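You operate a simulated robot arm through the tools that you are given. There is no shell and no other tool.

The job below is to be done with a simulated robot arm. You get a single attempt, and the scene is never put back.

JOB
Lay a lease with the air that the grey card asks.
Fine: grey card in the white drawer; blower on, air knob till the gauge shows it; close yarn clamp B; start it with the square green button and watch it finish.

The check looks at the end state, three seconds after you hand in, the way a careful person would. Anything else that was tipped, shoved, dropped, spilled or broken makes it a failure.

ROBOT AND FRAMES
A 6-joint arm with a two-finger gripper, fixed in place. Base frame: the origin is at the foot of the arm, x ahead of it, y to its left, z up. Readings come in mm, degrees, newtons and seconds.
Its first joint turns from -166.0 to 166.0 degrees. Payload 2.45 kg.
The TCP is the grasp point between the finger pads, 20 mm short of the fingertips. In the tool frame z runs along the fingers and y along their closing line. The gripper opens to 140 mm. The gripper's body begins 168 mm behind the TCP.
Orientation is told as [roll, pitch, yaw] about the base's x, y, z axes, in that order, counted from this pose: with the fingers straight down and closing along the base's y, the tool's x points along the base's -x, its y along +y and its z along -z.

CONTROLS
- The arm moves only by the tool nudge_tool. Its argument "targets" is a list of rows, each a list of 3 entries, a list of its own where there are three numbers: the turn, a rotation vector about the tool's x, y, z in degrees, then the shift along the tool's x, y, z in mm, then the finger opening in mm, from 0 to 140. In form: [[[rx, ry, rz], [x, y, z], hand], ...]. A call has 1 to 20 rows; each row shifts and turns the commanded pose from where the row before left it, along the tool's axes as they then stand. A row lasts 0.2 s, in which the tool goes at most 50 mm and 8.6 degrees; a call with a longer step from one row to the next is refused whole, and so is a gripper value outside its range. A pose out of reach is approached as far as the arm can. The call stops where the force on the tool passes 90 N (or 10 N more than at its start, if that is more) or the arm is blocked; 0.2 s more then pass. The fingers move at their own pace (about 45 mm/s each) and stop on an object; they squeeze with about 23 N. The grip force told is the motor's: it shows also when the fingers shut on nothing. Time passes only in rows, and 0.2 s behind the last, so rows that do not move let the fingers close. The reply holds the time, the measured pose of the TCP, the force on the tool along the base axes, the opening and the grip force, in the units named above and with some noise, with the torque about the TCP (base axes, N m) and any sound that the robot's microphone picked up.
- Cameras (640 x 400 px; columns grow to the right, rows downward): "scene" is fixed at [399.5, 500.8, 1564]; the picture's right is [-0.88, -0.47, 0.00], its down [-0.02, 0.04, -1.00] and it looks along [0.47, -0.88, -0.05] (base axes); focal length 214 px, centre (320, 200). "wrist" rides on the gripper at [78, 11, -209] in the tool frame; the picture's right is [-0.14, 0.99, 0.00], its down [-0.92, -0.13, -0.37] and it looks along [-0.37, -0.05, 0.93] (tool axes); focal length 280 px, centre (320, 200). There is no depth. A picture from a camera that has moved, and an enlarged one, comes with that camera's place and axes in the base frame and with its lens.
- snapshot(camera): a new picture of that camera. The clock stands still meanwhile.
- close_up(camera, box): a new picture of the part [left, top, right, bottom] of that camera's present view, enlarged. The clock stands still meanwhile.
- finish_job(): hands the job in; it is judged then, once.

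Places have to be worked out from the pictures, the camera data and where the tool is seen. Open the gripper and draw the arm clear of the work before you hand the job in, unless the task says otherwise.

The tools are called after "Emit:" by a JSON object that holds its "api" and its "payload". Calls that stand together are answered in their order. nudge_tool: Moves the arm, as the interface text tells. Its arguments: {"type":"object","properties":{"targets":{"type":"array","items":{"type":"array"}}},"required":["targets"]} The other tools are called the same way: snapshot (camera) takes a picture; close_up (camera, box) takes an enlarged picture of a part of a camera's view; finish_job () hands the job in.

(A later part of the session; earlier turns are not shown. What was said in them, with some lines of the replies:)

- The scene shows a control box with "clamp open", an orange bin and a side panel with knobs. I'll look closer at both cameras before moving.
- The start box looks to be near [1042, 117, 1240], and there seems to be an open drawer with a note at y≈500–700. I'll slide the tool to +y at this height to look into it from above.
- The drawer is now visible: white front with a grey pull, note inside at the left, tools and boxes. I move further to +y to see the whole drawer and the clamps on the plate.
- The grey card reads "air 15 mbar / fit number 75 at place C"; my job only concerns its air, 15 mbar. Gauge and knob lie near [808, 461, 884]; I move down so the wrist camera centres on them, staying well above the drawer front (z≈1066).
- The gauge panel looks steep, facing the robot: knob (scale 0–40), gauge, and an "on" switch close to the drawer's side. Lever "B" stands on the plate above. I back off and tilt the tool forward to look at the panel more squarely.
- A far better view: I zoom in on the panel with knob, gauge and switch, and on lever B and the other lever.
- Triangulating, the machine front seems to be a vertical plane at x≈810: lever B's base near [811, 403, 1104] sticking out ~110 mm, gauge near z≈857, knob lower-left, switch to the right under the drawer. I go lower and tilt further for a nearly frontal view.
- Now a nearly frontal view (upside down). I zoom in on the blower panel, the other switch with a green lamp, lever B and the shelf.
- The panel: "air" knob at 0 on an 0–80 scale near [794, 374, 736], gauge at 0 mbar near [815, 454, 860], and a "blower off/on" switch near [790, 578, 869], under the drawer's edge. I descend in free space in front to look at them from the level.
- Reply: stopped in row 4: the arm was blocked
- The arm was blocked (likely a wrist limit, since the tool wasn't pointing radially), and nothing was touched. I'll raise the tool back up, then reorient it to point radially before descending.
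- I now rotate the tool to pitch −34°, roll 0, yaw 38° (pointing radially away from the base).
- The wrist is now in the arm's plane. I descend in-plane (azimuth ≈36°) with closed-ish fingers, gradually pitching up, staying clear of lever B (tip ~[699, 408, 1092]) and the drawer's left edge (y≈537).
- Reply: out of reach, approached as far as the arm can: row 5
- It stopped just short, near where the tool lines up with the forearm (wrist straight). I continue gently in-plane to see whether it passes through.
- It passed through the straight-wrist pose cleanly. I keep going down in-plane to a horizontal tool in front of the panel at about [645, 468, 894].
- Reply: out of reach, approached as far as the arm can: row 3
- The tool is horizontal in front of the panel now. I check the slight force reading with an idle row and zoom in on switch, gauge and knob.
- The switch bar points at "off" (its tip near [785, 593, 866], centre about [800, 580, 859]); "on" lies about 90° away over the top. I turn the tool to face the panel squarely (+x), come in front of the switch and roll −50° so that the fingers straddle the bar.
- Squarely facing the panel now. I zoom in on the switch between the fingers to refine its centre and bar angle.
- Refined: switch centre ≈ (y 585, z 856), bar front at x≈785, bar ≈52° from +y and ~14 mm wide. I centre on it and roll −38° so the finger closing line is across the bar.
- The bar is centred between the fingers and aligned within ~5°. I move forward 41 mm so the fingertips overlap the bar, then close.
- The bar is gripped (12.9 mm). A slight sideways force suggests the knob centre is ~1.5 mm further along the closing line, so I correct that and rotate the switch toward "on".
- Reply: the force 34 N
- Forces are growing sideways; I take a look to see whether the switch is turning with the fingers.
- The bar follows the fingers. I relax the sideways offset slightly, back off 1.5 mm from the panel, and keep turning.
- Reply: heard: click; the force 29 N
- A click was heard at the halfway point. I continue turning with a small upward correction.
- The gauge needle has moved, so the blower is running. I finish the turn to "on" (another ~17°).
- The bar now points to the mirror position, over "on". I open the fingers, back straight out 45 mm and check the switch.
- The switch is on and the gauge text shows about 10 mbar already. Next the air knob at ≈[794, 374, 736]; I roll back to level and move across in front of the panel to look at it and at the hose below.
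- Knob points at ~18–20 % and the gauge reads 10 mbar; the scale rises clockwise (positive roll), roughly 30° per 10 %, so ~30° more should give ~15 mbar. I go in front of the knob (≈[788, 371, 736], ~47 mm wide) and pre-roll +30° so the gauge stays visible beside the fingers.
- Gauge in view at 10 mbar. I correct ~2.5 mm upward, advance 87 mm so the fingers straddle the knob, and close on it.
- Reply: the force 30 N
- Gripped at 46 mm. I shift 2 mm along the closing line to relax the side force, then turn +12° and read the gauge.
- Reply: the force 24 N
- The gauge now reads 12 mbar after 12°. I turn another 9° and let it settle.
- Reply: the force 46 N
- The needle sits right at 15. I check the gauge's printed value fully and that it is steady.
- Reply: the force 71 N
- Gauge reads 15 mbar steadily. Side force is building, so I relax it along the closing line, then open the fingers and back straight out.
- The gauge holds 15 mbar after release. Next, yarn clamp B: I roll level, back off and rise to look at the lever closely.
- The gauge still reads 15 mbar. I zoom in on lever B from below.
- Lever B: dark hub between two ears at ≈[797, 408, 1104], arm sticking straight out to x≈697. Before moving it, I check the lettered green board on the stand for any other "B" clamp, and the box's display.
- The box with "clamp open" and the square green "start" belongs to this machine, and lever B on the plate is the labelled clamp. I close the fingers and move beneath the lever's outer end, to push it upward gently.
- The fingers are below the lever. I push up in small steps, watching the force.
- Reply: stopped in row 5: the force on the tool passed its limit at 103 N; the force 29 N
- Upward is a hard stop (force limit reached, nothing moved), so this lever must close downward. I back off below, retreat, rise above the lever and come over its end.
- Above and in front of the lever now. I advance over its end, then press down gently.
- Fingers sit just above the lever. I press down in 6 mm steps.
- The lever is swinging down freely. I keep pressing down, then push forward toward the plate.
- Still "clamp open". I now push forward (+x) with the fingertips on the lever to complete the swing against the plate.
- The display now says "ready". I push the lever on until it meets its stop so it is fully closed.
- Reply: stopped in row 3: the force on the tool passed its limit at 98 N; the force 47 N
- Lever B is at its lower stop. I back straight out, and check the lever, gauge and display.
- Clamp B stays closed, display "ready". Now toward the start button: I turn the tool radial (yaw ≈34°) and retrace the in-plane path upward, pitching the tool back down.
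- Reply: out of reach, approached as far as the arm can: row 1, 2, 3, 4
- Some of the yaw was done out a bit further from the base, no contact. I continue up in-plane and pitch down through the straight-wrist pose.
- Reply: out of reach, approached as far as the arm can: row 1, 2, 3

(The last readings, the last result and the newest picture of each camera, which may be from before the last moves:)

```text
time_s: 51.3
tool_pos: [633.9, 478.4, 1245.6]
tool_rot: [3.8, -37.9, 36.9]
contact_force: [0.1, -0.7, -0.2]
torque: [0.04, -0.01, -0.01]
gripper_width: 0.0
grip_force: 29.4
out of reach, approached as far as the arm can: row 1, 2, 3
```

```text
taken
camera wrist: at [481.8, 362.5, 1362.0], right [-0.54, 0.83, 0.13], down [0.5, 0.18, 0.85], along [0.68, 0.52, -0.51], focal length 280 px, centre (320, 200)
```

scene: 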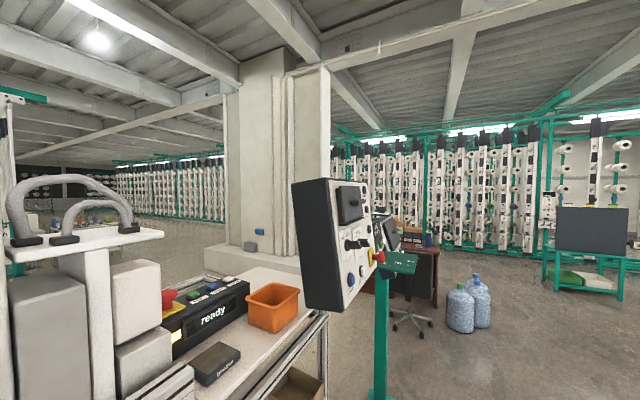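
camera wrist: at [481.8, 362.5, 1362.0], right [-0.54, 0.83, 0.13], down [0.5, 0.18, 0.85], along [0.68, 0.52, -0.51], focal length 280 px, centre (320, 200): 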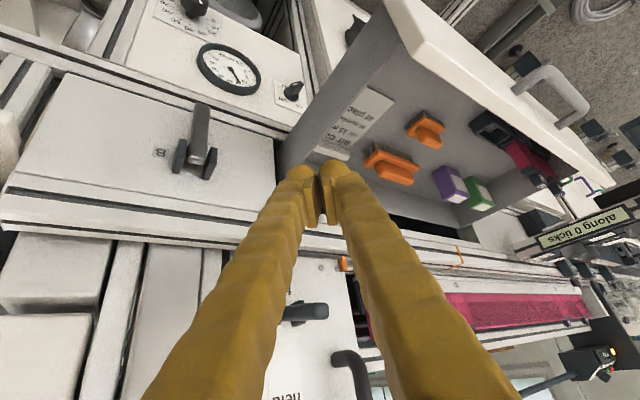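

Through the straight-wrist pose and clear. I rise and swing toward the start box with yaw back to 0 to look at it from above.

Emit:
{"api": "nudge_tool", "payload": {"targets": [[[0, 0, 0], [-15.2, -6, -39], 0], [[0, 0, 0], [-15.2, -6, -39], 0], [[0, 0, 0], [-15.2, -6, -39], 0], [[0, 0, 0], [-15.2, -6, -39], 0], [[0, 0, 0], [-15.2, -6, -39], 0], [[4.56, 0, 5.83], [20.9, -35.1, -16.3], 0], [[4.56, 0, 5.83], [17.1, -38.3, -13.4], 0], [[4.56, 0, 5.83], [13.1, -40.7, -10.2], 0], [[4.56, 0, 5.83], [8.8, -42.5, -6.9], 0], [[4.56, 0, 5.83], [4.5, -43.6, -3.5], 0]]}}

Emit:
{"api": "snapshot", "payload": {"camera": "wrist"}}

Emit:
{"api": "snapshot", "payload": {"camera": "scene"}}

```text
time_s: 53.5
tool_pos: [622.2, 190.6, 1433.5]
tool_rot: [3.0, -36.3, 0.3]
contact_force: [0.0, -0.8, -0.9]
torque: [-0.03, -0.01, 0.02]
gripper_width: 0.0
grip_force: 29.0
```

```text
taken
camera wrist: at [433.1, 189.2, 1556.6], right [0.08, 0.99, 0.12], down [0.53, -0.14, 0.84], along [0.85, 0.0, -0.53], focal length 280 px, centre (320, 200)
```

wrist: 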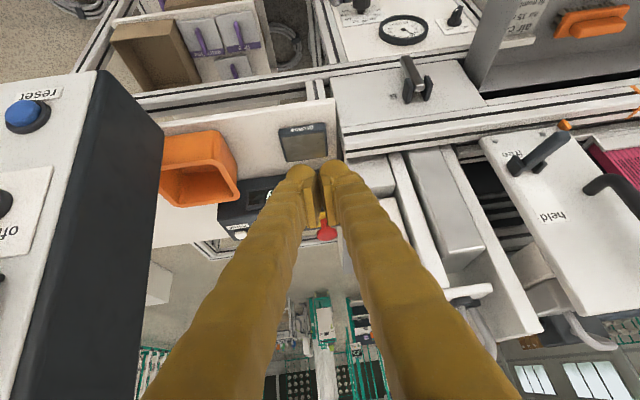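

```text
taken
```

scene: 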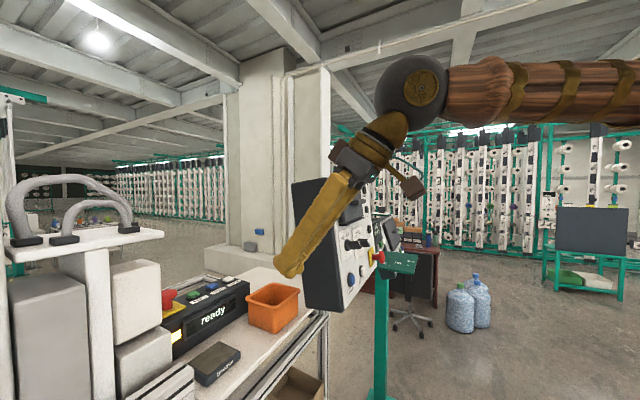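

The box is behind the fingers in this view; I shift 80 mm to +y to get a free line of sight to the buttons for triangulation.

Emit:
{"api": "nudge_tool", "payload": {"targets": [[[0, 0, 0], [0, 40, 0], 0], [[0, 0, 0], [0, 40, 0], 0], [[0, 0, 0], [0, 0, 0], 0]]}}

Emit:
{"api": "snapshot", "payload": {"camera": "wrist"}}

Emit:
{"api": "close_up", "payload": {"camera": "wrist", "box": [60, 120, 300, 280]}}

```text
time_s: 54.3
tool_pos: [617.0, 271.2, 1438.6]
tool_rot: [3.0, -36.4, 0.3]
contact_force: [-0.3, -0.2, 0.3]
torque: [-0.02, -0.02, 0.01]
gripper_width: 0.0
grip_force: 29.9
```

```text
taken
camera wrist: at [428.7, 269.7, 1561.5], right [0.07, 0.99, 0.12], down [0.53, -0.14, 0.84], along [0.85, 0.0, -0.53], focal length 280 px, centre (320, 200)
```

wrist: 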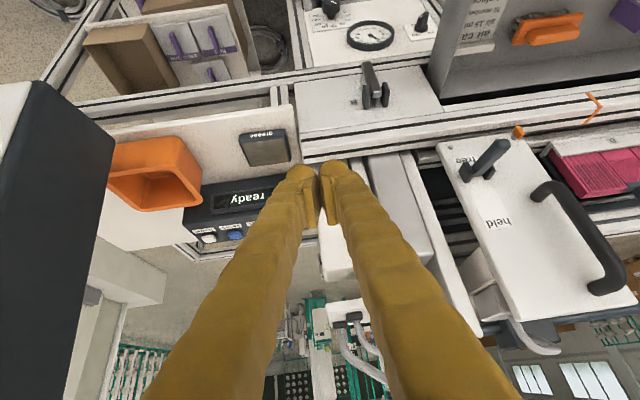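

```text
2.50 times, centred on (180, 200) of wrist
camera zoom: at [428.7, 269.7, 1561.5], right [0.07, 0.99, 0.12], down [0.53, -0.14, 0.84], along [0.85, 0.0, -0.53], focal length 701 px, centre (670, 200)
```

zoom: 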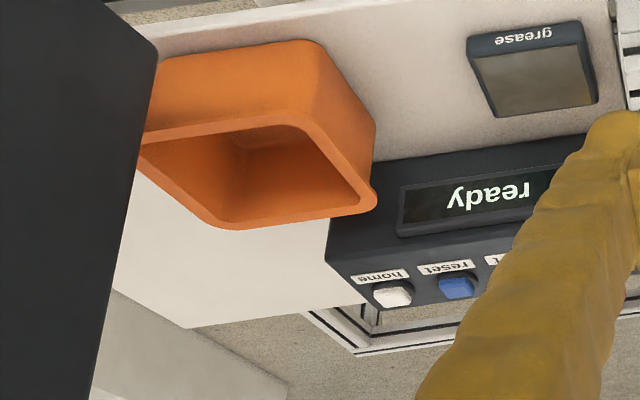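

The panel at left has its side at y≈−5, so I'll keep well away from it. I open the fingers and shift back in front of the box, so that the start button is visible between them.

Emit:
{"api": "nudge_tool", "payload": {"targets": [[[0, 0, 0], [0, -30, 0], 60], [[0, 0, 0], [0, -30, 0], 100], [[-1.5, 0, 0], [0, -30, 0], 140], [[-1.5, 0, 0], [0, -30, 0], 140], [[0, 0, 0], [0, 0, 0], 140], [[0, 0, 0], [0, 0, 0], 140]]}}

Emit:
{"api": "snapshot", "payload": {"camera": "wrist"}}

Emit:
{"api": "close_up", "payload": {"camera": "wrist", "box": [200, 140, 440, 300]}}

```text
time_s: 55.7
tool_pos: [621.9, 148.5, 1433.3]
tool_rot: [6.0, -36.3, 0.4]
contact_force: [-0.6, -0.4, -0.4]
torque: [-0.01, -0.01, 0.01]
gripper_width: 121.1
grip_force: 0.0
```

```text
taken
camera wrist: at [434.5, 137.1, 1555.0], right [0.04, 0.99, 0.16], down [0.53, -0.16, 0.83], along [0.84, 0.05, -0.53], focal length 280 px, centre (320, 200)
```

wrist: 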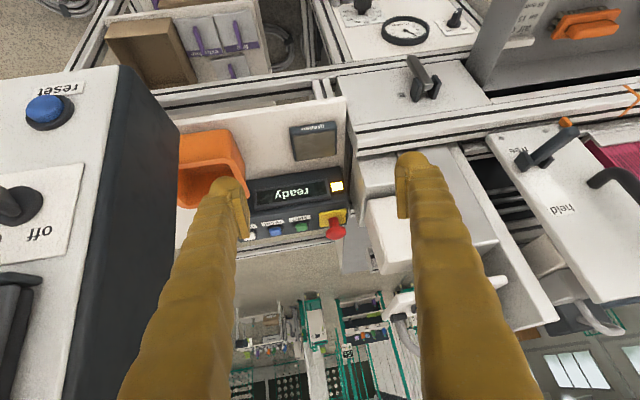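

```text
2.50 times, centred on (320, 220) of wrist
camera zoom: at [434.5, 137.1, 1555.0], right [0.04, 0.99, 0.16], down [0.53, -0.16, 0.83], along [0.84, 0.05, -0.53], focal length 701 px, centre (320, 150)
```

zoom: 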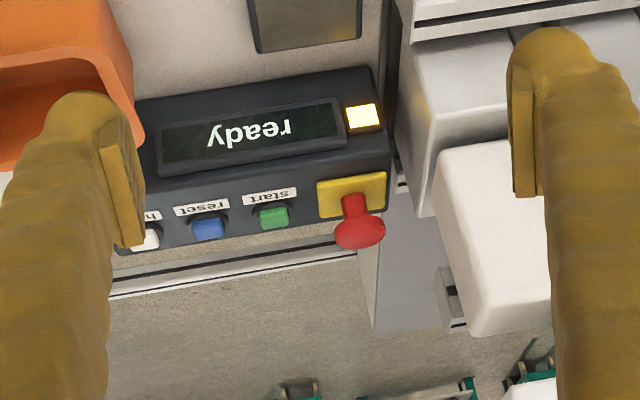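

Start button (square green) triangulates to ≈[1043, 117, 1242], with the e-stop ~78 mm to +y and "reset" ~65 mm to −y. I close the fingers, set pitch −30°, yaw −15° (keeps the arm away from the panel and white block), and fly to 60 mm above the button.

Emit:
{"api": "nudge_tool", "payload": {"targets": [[[4.84, 0, -3.55], [0, 0, 0], 80], [[0, 6.3, 0], [0, 0, 0], 40], [[3.75, 0, 6.5], [0, 0, 0], 0], [[3.75, 0, 6.5], [0, 0, 0], 0], [[0, 0, 0], [-29.2, 8.5, 32.5], 0], [[0, 0, 0], [-29.2, 8.5, 32.5], 0], [[0, 0, 0], [-29.2, 8.5, 32.5], 0], [[0, 0, 0], [-29.2, 8.5, 32.5], 0], [[0, 0, 0], [-29.2, 8.5, 32.5], 0]]}}

Emit:
{"api": "snapshot", "payload": {"camera": "wrist"}}

Emit:
{"api": "snapshot", "payload": {"camera": "scene"}}

```text
time_s: 57.7
tool_pos: [834.0, 150.9, 1368.6]
tool_rot: [-1.3, -30.6, -10.6]
contact_force: [-0.8, -0.8, -0.5]
torque: [0.02, -0.01, 0.02]
gripper_width: 0.0
grip_force: 22.9
```

```text
taken
camera wrist: at [664.8, 198.0, 1508.0], right [0.31, 0.95, 0.05], down [0.57, -0.23, 0.79], along [0.76, -0.21, -0.61], focal length 280 px, centre (320, 200)
```

wrist: 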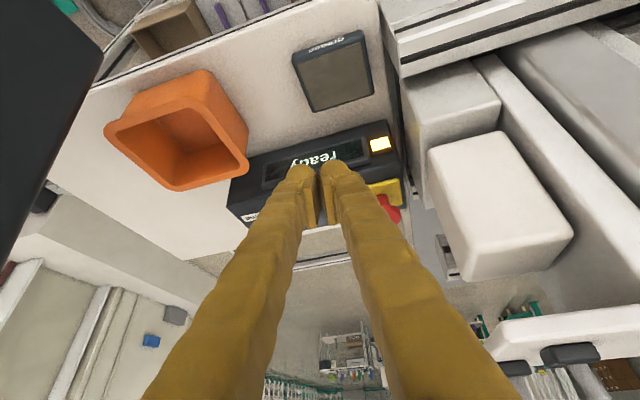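

```text
taken
```

scene: 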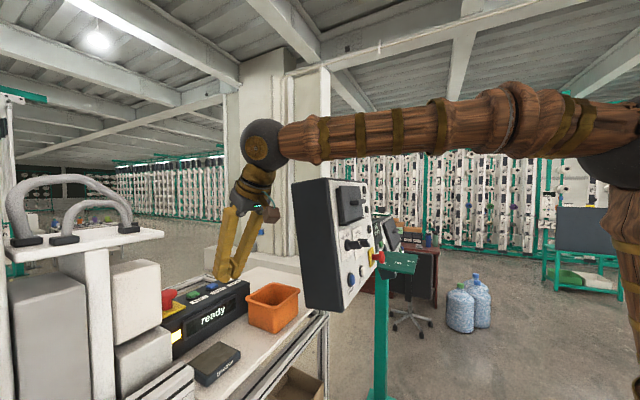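

Approach looks clean: the forearm passes above the panel. I continue to the hover point ~50 mm above the button.

Emit:
{"api": "nudge_tool", "payload": {"targets": [[[0, 0, 0], [-29.4, 1.3, 36.7], 0], [[0, 0, 0], [-29.4, 1.3, 36.7], 0], [[0, 0, 0], [-29.4, 1.3, 36.7], 0], [[0, 0, 0], [-29.4, 1.3, 36.7], 0], [[0, 0, 0], [0, 0, 0], 0]]}}

Emit:
{"api": "snapshot", "payload": {"camera": "wrist"}}

Emit:
{"api": "close_up", "payload": {"camera": "scene", "box": [140, 200, 300, 340]}}

```text
time_s: 58.9
tool_pos: [1005.6, 122.4, 1297.3]
tool_rot: [-1.3, -30.5, -10.5]
contact_force: [0.5, -0.4, 0.4]
torque: [-0.01, -0.01, 0.0]
gripper_width: 0.0
grip_force: 22.8
```

```text
taken
camera wrist: at [836.0, 168.6, 1437.8], right [0.31, 0.95, 0.05], down [0.57, -0.23, 0.79], along [0.76, -0.21, -0.62], focal length 280 px, centre (320, 200)
```

wrist: 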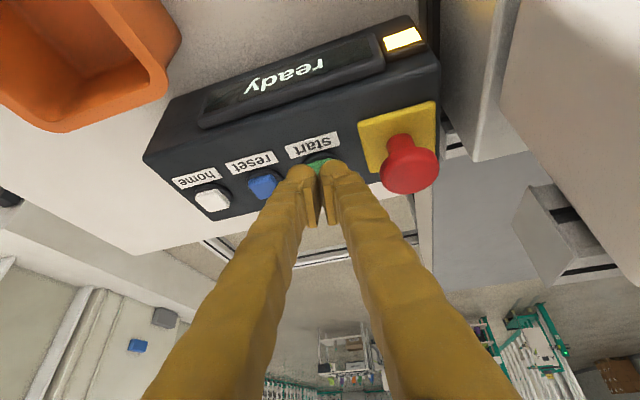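

```text
2.86 times, centred on (220, 270) of scene
camera zoom: at [399.5, 500.8, 1564.0], right [-0.88, -0.47, 0.0], down [-0.02, 0.04, -1.0], along [0.47, -0.88, -0.05], focal length 613 px, centre (606, 0)
```

zoom: 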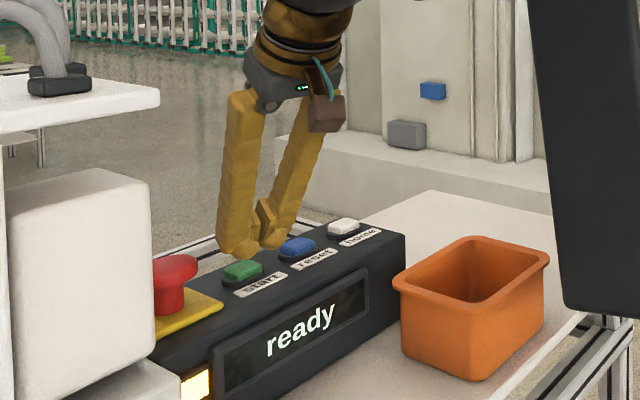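

Fingertips hover just in front of the button. Because of the tilt, the fingertip's lower corner leads, so I shift ~38 mm further in +x and ~6 mm in −y before pressing straight down.

Emit:
{"api": "nudge_tool", "payload": {"targets": [[[0, 0, 0], [-16.5, 0.6, 9.8], 0], [[0, 0, 0], [-16.6, 0.5, 9.8], 0], [[0, 0, 0], [7.6, 0, 12.9], 0], [[0, 0, 0], [0, 0, 0], 0]]}}

Emit:
{"api": "snapshot", "payload": {"camera": "wrist"}}

Emit:
{"api": "close_up", "payload": {"camera": "scene", "box": [150, 240, 270, 340]}}

```text
time_s: 59.9
tool_pos: [1044.8, 115.6, 1282.4]
tool_rot: [-1.3, -30.4, -10.4]
contact_force: [-0.6, 0.4, 0.3]
torque: [0.0, -0.02, 0.0]
gripper_width: 0.0
grip_force: 22.6
```

```text
taken
camera wrist: at [876.0, 161.8, 1422.8], right [0.31, 0.95, 0.05], down [0.57, -0.23, 0.79], along [0.76, -0.21, -0.62], focal length 280 px, centre (320, 200)
```

wrist: 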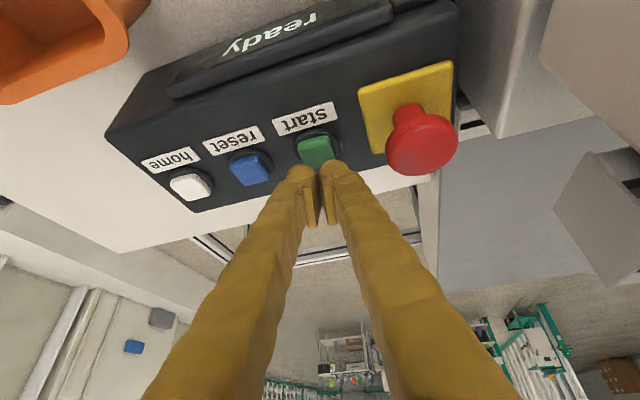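

```text
4.00 times, centred on (210, 290) of scene
camera zoom: at [399.5, 500.8, 1564.0], right [-0.88, -0.47, 0.0], down [-0.02, 0.04, -1.0], along [0.47, -0.88, -0.05], focal length 858 px, centre (760, -160)
```

zoom: 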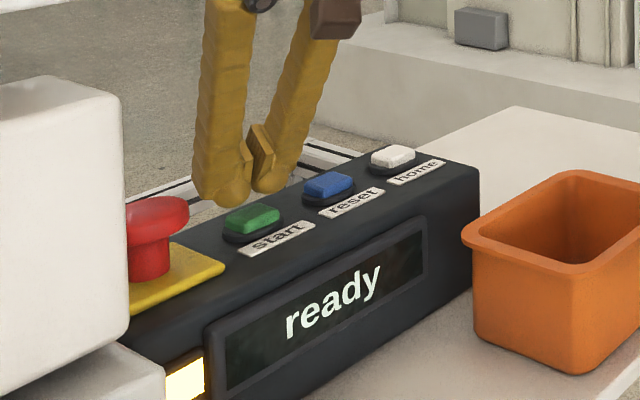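

The fingertip corner is now above the button, which lies ~15 mm below it. I press straight down in small steps, watching force and sound.

Emit:
{"api": "nudge_tool", "payload": {"targets": [[[0, 0, 0], [2.5, 0, 4.3], 0], [[0, 0, 0], [2.5, 0, 4.3], 0], [[0, 0, 0], [1.5, 0, 2.6], 0]]}}

Emit:
{"api": "close_up", "payload": {"camera": "scene", "box": [150, 240, 270, 340]}}

Emit:
{"api": "close_up", "payload": {"camera": "wrist", "box": [240, 90, 400, 210]}}

```text
time_s: 60.7
tool_pos: [1045.5, 114.7, 1271.4]
tool_rot: [-1.4, -30.4, -10.5]
contact_force: [0.2, 0.4, 2.3]
torque: [0.06, -0.02, 0.0]
gripper_width: 0.0
grip_force: 22.7
```

```text
4.00 times, centred on (210, 290) of scene
camera zoom: at [399.5, 500.8, 1564.0], right [-0.88, -0.47, 0.0], down [-0.02, 0.04, -1.0], along [0.47, -0.88, -0.05], focal length 858 px, centre (760, -160)
```

zoom: 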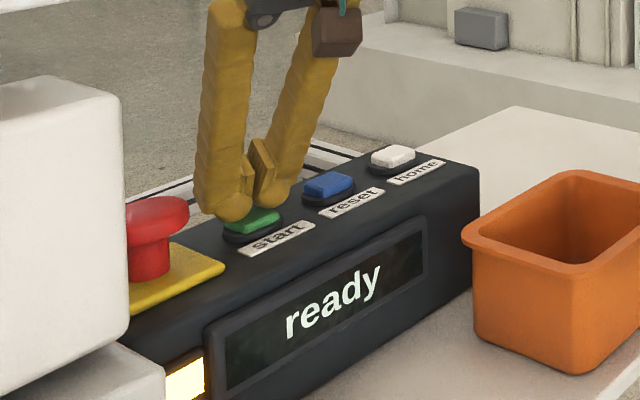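

```text
3.33 times, centred on (320, 150) of wrist
camera zoom: at [876.7, 160.7, 1411.3], right [0.31, 0.95, 0.05], down [0.57, -0.23, 0.79], along [0.76, -0.21, -0.62], focal length 935 px, centre (320, 367)
```

zoom: 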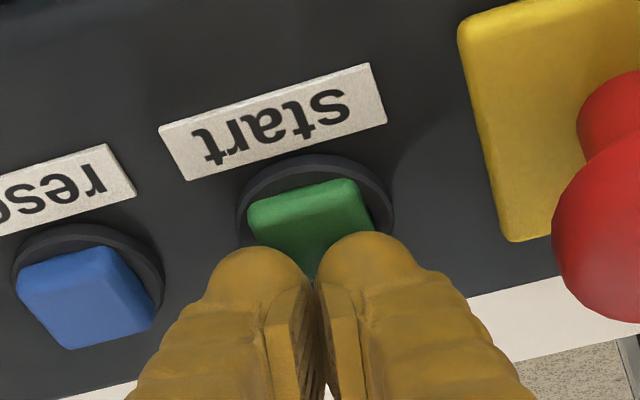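

Light contact on the rear half of the button. I lift slightly, shift ~8 mm toward its centre, and press down again.

Emit:
{"api": "nudge_tool", "payload": {"targets": [[[0, 0, 0], [4.8, -2.5, -7.4], 0], [[0, 0, 0], [2, 0, 3.4], 0], [[0, 0, 0], [1.5, 0, 2.6], 0], [[0, 0, 0], [1, 0, 1.7], 0]]}}

Emit:
{"api": "close_up", "payload": {"camera": "scene", "box": [150, 240, 270, 340]}}

Emit:
{"api": "close_up", "payload": {"camera": "wrist", "box": [240, 90, 400, 210]}}

```text
time_s: 61.7
tool_pos: [1036.6, 114.2, 1265.9]
tool_rot: [-1.4, -30.5, -10.5]
contact_force: [-1.6, -0.1, 11.8]
torque: [0.07, 0.11, -0.01]
gripper_width: 5.9
grip_force: 30.1
heard: click
```

```text
4.00 times, centred on (210, 290) of scene
camera zoom: at [399.5, 500.8, 1564.0], right [-0.88, -0.47, 0.0], down [-0.02, 0.04, -1.0], along [0.47, -0.88, -0.05], focal length 858 px, centre (760, -160)
```

zoom: 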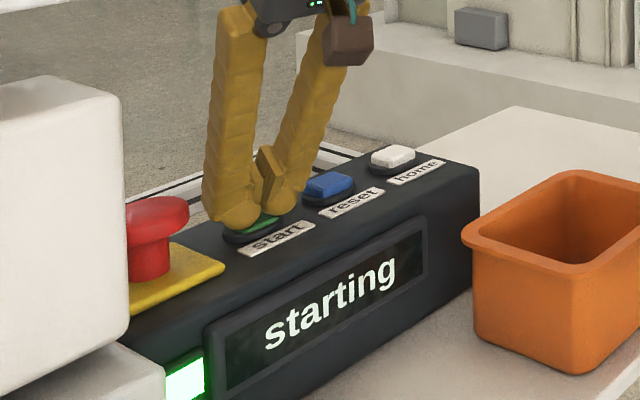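

```text
3.33 times, centred on (320, 150) of wrist
camera zoom: at [868.1, 159.7, 1407.0], right [0.31, 0.95, 0.05], down [0.57, -0.23, 0.79], along [0.76, -0.21, -0.61], focal length 935 px, centre (320, 367)
```

zoom: 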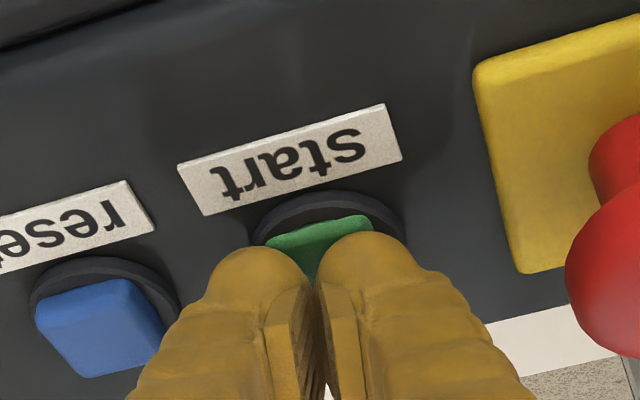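

A click, and the display shows "starting". I release by lifting straight up and draw the arm back, watching the machine run.

Emit:
{"api": "nudge_tool", "payload": {"targets": [[[0, 0, 0], [-10, 0, -17], 0], [[0, 0, 0], [-20, 0, -35], 0], [[0, 0, 0], [-15, 0, -40], 0], [[0, 0, 0], [0, 0, -42], 0], [[0, 0, 0], [0, 0, -42], 0], [[0, 0, 0], [20, 0, -35], 0], [[0, 0, 0], [25, 0, -30], 0]]}}

Emit:
{"api": "snapshot", "payload": {"camera": "scene"}}

Emit:
{"api": "snapshot", "payload": {"camera": "wrist"}}

```text
time_s: 63.3
tool_pos: [918.8, 140.2, 1472.0]
tool_rot: [-1.3, -30.3, -10.4]
contact_force: [0.0, 0.4, -1.4]
torque: [-0.04, 0.03, -0.04]
gripper_width: 0.0
grip_force: 29.5
```

```text
taken
```

scene: 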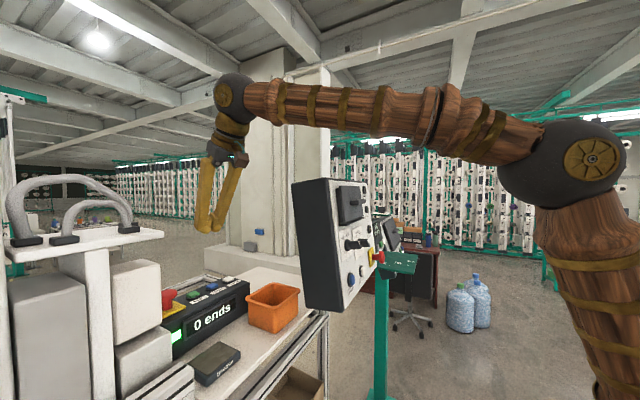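

```text
taken
camera wrist: at [749.7, 186.7, 1613.3], right [0.31, 0.95, 0.05], down [0.58, -0.23, 0.79], along [0.76, -0.21, -0.62], focal length 280 px, centre (320, 200)
```

wrist: 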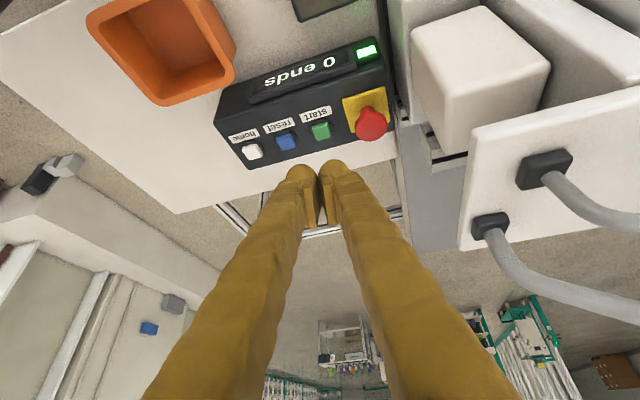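

The machine is running ("0 ends"). I pull the arm back well clear of it and keep watching.

Emit:
{"api": "nudge_tool", "payload": {"targets": [[[0, 0, 0], [34, -2.3, -21.5], 0], [[0, 0, 0], [34, -2.3, -21.5], 0], [[0, 0, 0], [34, -2.3, -21.5], 0], [[0, 0, 0], [34, -2.3, -21.5], 0], [[0, 0, 0], [34, -2.3, -21.5], 20], [[0, 0, 0], [34, -2.3, -21.5], 40], [[0, 0, 0], [34, -2.3, -21.5], 80], [[0, 0, 0], [34, -2.3, -21.5], 120], [[0, 0, 0], [0, 0, 0], 140], [[0, 0, 0], [0, 0, 0], 140]]}}

Emit:
{"api": "snapshot", "payload": {"camera": "wrist"}}

Emit:
{"api": "close_up", "payload": {"camera": "scene", "box": [0, 160, 300, 400]}}

```text
time_s: 65.5
tool_pos: [600.8, 183.3, 1486.5]
tool_rot: [-1.2, -30.4, -10.5]
contact_force: [-0.3, -0.3, 0.3]
torque: [-0.02, 0.01, -0.01]
gripper_width: 118.3
grip_force: 0.2
```

```text
taken
camera wrist: at [432.4, 230.3, 1625.7], right [0.31, 0.95, 0.05], down [0.57, -0.23, 0.79], along [0.76, -0.21, -0.62], focal length 280 px, centre (320, 200)
```

wrist: 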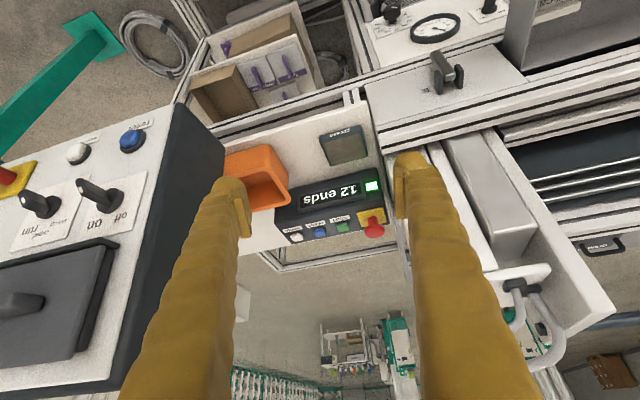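

```text
1.67 times, centred on (150, 280) of scene
camera zoom: at [399.5, 500.8, 1564.0], right [-0.88, -0.47, 0.0], down [-0.02, 0.04, -1.0], along [0.47, -0.88, -0.05], focal length 358 px, centre (603, 67)
```

zoom: 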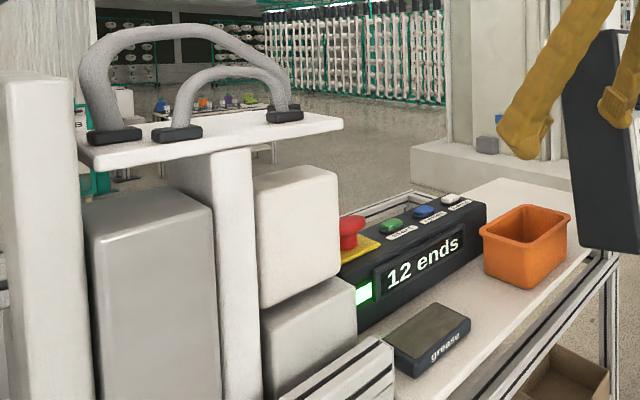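

It counts "12 ends" and the carriage is travelling. I check lever B and the gauge in this view, and let time pass.

Emit:
{"api": "close_up", "payload": {"camera": "wrist", "box": [360, 0, 520, 120]}}

Emit:
{"api": "nudge_tool", "payload": {"targets": [[[0, 0, 0], [0, 0, 0], 140], [[0, 0, 0], [0, 0, 0], 140], [[0, 0, 0], [0, 0, 0], 140], [[0, 0, 0], [0, 0, 0], 140], [[0, 0, 0], [0, 0, 0], 140], [[0, 0, 0], [0, 0, 0], 140], [[0, 0, 0], [0, 0, 0], 140], [[0, 0, 0], [0, 0, 0], 140], [[0, 0, 0], [0, 0, 0], 140], [[0, 0, 0], [0, 0, 0], 140], [[0, 0, 0], [0, 0, 0], 140], [[0, 0, 0], [0, 0, 0], 140], [[0, 0, 0], [0, 0, 0], 140], [[0, 0, 0], [0, 0, 0], 140], [[0, 0, 0], [0, 0, 0], 140]]}}

Emit:
{"api": "snapshot", "payload": {"camera": "wrist"}}

Emit:
{"api": "snapshot", "payload": {"camera": "scene"}}

```text
3.33 times, centred on (440, 60) of wrist
camera zoom: at [432.4, 230.3, 1625.7], right [0.31, 0.95, 0.05], down [0.57, -0.23, 0.79], along [0.76, -0.21, -0.62], focal length 935 px, centre (-80, 667)
```

zoom: 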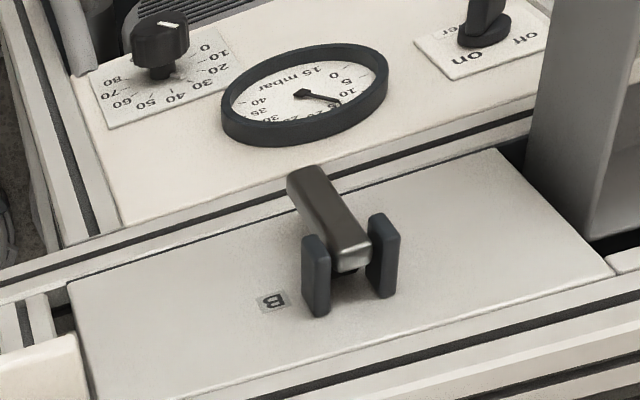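

```text
time_s: 68.7
tool_pos: [601.5, 183.3, 1485.4]
tool_rot: [-1.3, -30.4, -10.5]
contact_force: [0.3, -0.3, -0.2]
torque: [-0.01, 0.0, -0.03]
gripper_width: 140.1
grip_force: 0.0
```

```text
taken
camera wrist: at [432.5, 230.3, 1625.7], right [0.31, 0.95, 0.05], down [0.57, -0.23, 0.79], along [0.76, -0.21, -0.62], focal length 280 px, centre (320, 200)
```

wrist: 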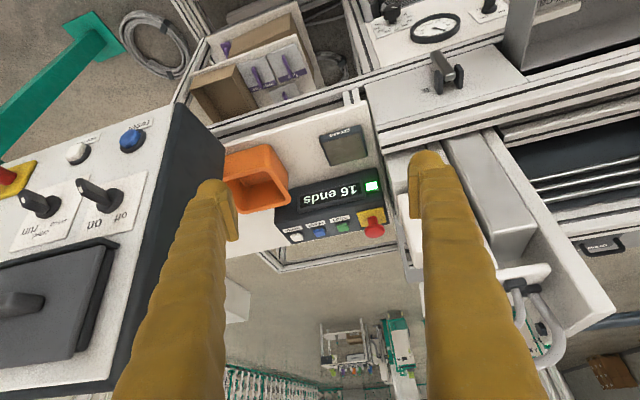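

```text
taken
```

scene: 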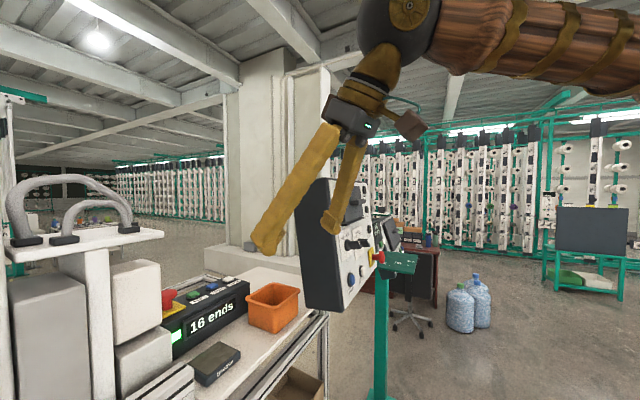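

Gauge 15 mbar, clamp B down, "16 ends" and counting. I wait on.

Emit:
{"api": "nudge_tool", "payload": {"targets": [[[0, 0, 0], [0, 0, 0], 140], [[0, 0, 0], [0, 0, 0], 140], [[0, 0, 0], [0, 0, 0], 140], [[0, 0, 0], [0, 0, 0], 140], [[0, 0, 0], [0, 0, 0], 140], [[0, 0, 0], [0, 0, 0], 140], [[0, 0, 0], [0, 0, 0], 140], [[0, 0, 0], [0, 0, 0], 140], [[0, 0, 0], [0, 0, 0], 140], [[0, 0, 0], [0, 0, 0], 140], [[0, 0, 0], [0, 0, 0], 140], [[0, 0, 0], [0, 0, 0], 140], [[0, 0, 0], [0, 0, 0], 140], [[0, 0, 0], [0, 0, 0], 140], [[0, 0, 0], [0, 0, 0], 140], [[0, 0, 0], [0, 0, 0], 140], [[0, 0, 0], [0, 0, 0], 140], [[0, 0, 0], [0, 0, 0], 140], [[0, 0, 0], [0, 0, 0], 140], [[0, 0, 0], [0, 0, 0], 140]]}}

Emit:
{"api": "close_up", "payload": {"camera": "scene", "box": [0, 160, 300, 400]}}

Emit:
{"api": "snapshot", "payload": {"camera": "wrist"}}

```text
time_s: 72.9
tool_pos: [601.5, 184.7, 1484.6]
tool_rot: [-1.3, -30.4, -10.6]
contact_force: [0.2, -1.0, 0.2]
torque: [-0.06, 0.01, -0.02]
gripper_width: 140.0
grip_force: 0.1
```

```text
1.67 times, centred on (150, 280) of scene
camera zoom: at [399.5, 500.8, 1564.0], right [-0.88, -0.47, 0.0], down [-0.02, 0.04, -1.0], along [0.47, -0.88, -0.05], focal length 358 px, centre (603, 67)
```

zoom: 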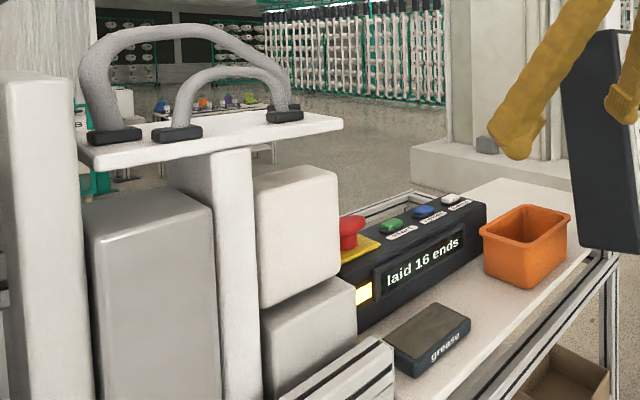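

```text
taken
camera wrist: at [432.5, 230.3, 1625.7], right [0.31, 0.95, 0.05], down [0.57, -0.23, 0.79], along [0.76, -0.21, -0.62], focal length 280 px, centre (320, 200)
```

wrist: 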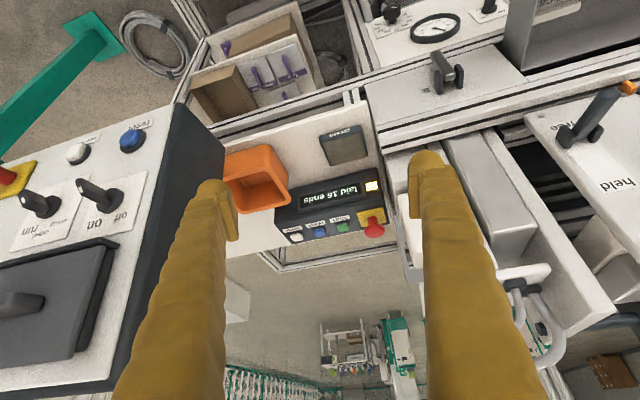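

Display: "laid 16 ends", carriage back home, lamp yellow – finished. A last check of gauge, knob, switch and clamp before handing in.

Emit:
{"api": "close_up", "payload": {"camera": "wrist", "box": [360, 0, 520, 120]}}

Emit:
{"api": "close_up", "payload": {"camera": "wrist", "box": [260, 110, 420, 260]}}

Emit:
{"api": "nudge_tool", "payload": {"targets": [[[0, 0, 0], [20, 0, -30], 140], [[0, 0, 0], [20, 0, -30], 140], [[0, 0, 0], [0, 0, 0], 140], [[0, 0, 0], [0, 0, 0], 140], [[0, 0, 0], [0, 0, 0], 140]]}}

Emit:
{"api": "snapshot", "payload": {"camera": "scene"}}

Emit:
{"api": "snapshot", "payload": {"camera": "wrist"}}

```text
3.33 times, centred on (440, 60) of wrist
camera zoom: at [432.5, 230.3, 1625.7], right [0.31, 0.95, 0.05], down [0.57, -0.23, 0.79], along [0.76, -0.21, -0.62], focal length 935 px, centre (-80, 667)
```

zoom: 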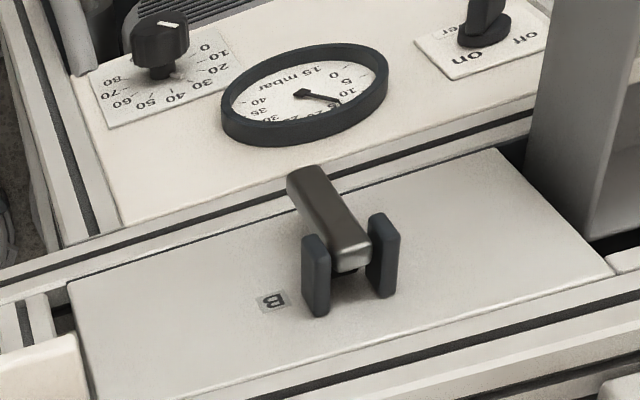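

```text
2.67 times, centred on (340, 185) of wrist
camera zoom: at [432.5, 230.3, 1625.7], right [0.31, 0.95, 0.05], down [0.57, -0.23, 0.79], along [0.76, -0.21, -0.62], focal length 748 px, centre (267, 240)
```

zoom: 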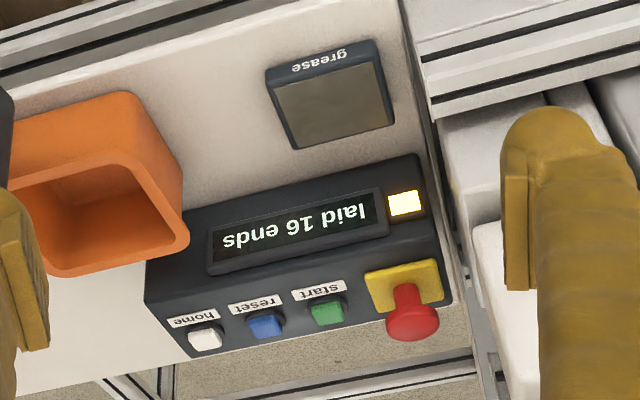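

```text
time_s: 74.1
tool_pos: [538.2, 197.0, 1514.7]
tool_rot: [-1.3, -30.4, -10.5]
contact_force: [0.6, -0.1, 0.4]
torque: [0.01, 0.02, 0.01]
gripper_width: 139.9
grip_force: 0.1
```

```text
taken
```

scene: 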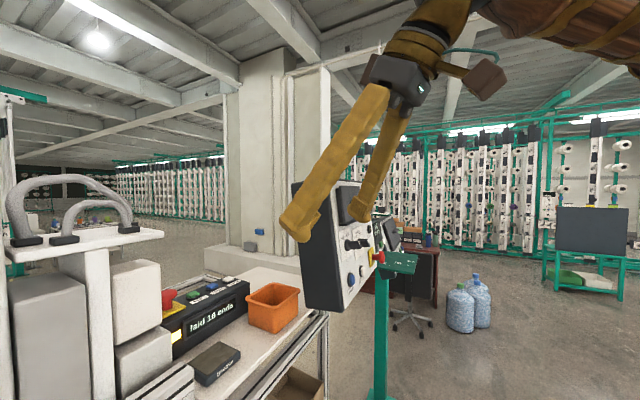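

```text
taken
camera wrist: at [368.9, 243.6, 1655.7], right [0.31, 0.95, 0.05], down [0.57, -0.23, 0.79], along [0.76, -0.21, -0.62], focal length 280 px, centre (320, 200)
```

wrist: 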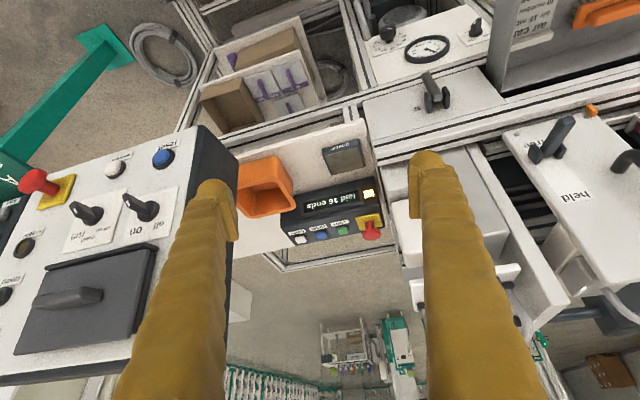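

The blower is on, the gauge shows 15 mbar as the grey card asks, and clamp B is closed. The machine finished with "laid 16 ends". The gripper is open, the arm is clear and nothing else was disturbed, so I hand in.

Emit:
{"api": "finish_job", "payload": {}}

```text
The job is handed in.
```

The lease is laid: the machine ran to the end and its display reads "laid 16 ends". I've handed the job in but haven't seen the check's result.

- **Air:** the grey card in the white drawer asks for 15 mbar. The blower is on, and I turned the air knob until the gauge read 15 mbar. It still read that after the run.
- **Yarn clamp B:** closed. I first pushed its lever upward, where it hit a hard stop without moving. It closes downward, and the display then changed from "clamp open" to "ready".
- **Start:** I pressed the square green start button, heard it click, and watched the carriage go out and come back.

The card also says "fit number 75 at place C". I left that alone because your instructions covered only the air. If you want it fitted, that still needs doing.

I saw nothing else tipped, moved or damaged. The gripper is open and the arm is clear of the work.
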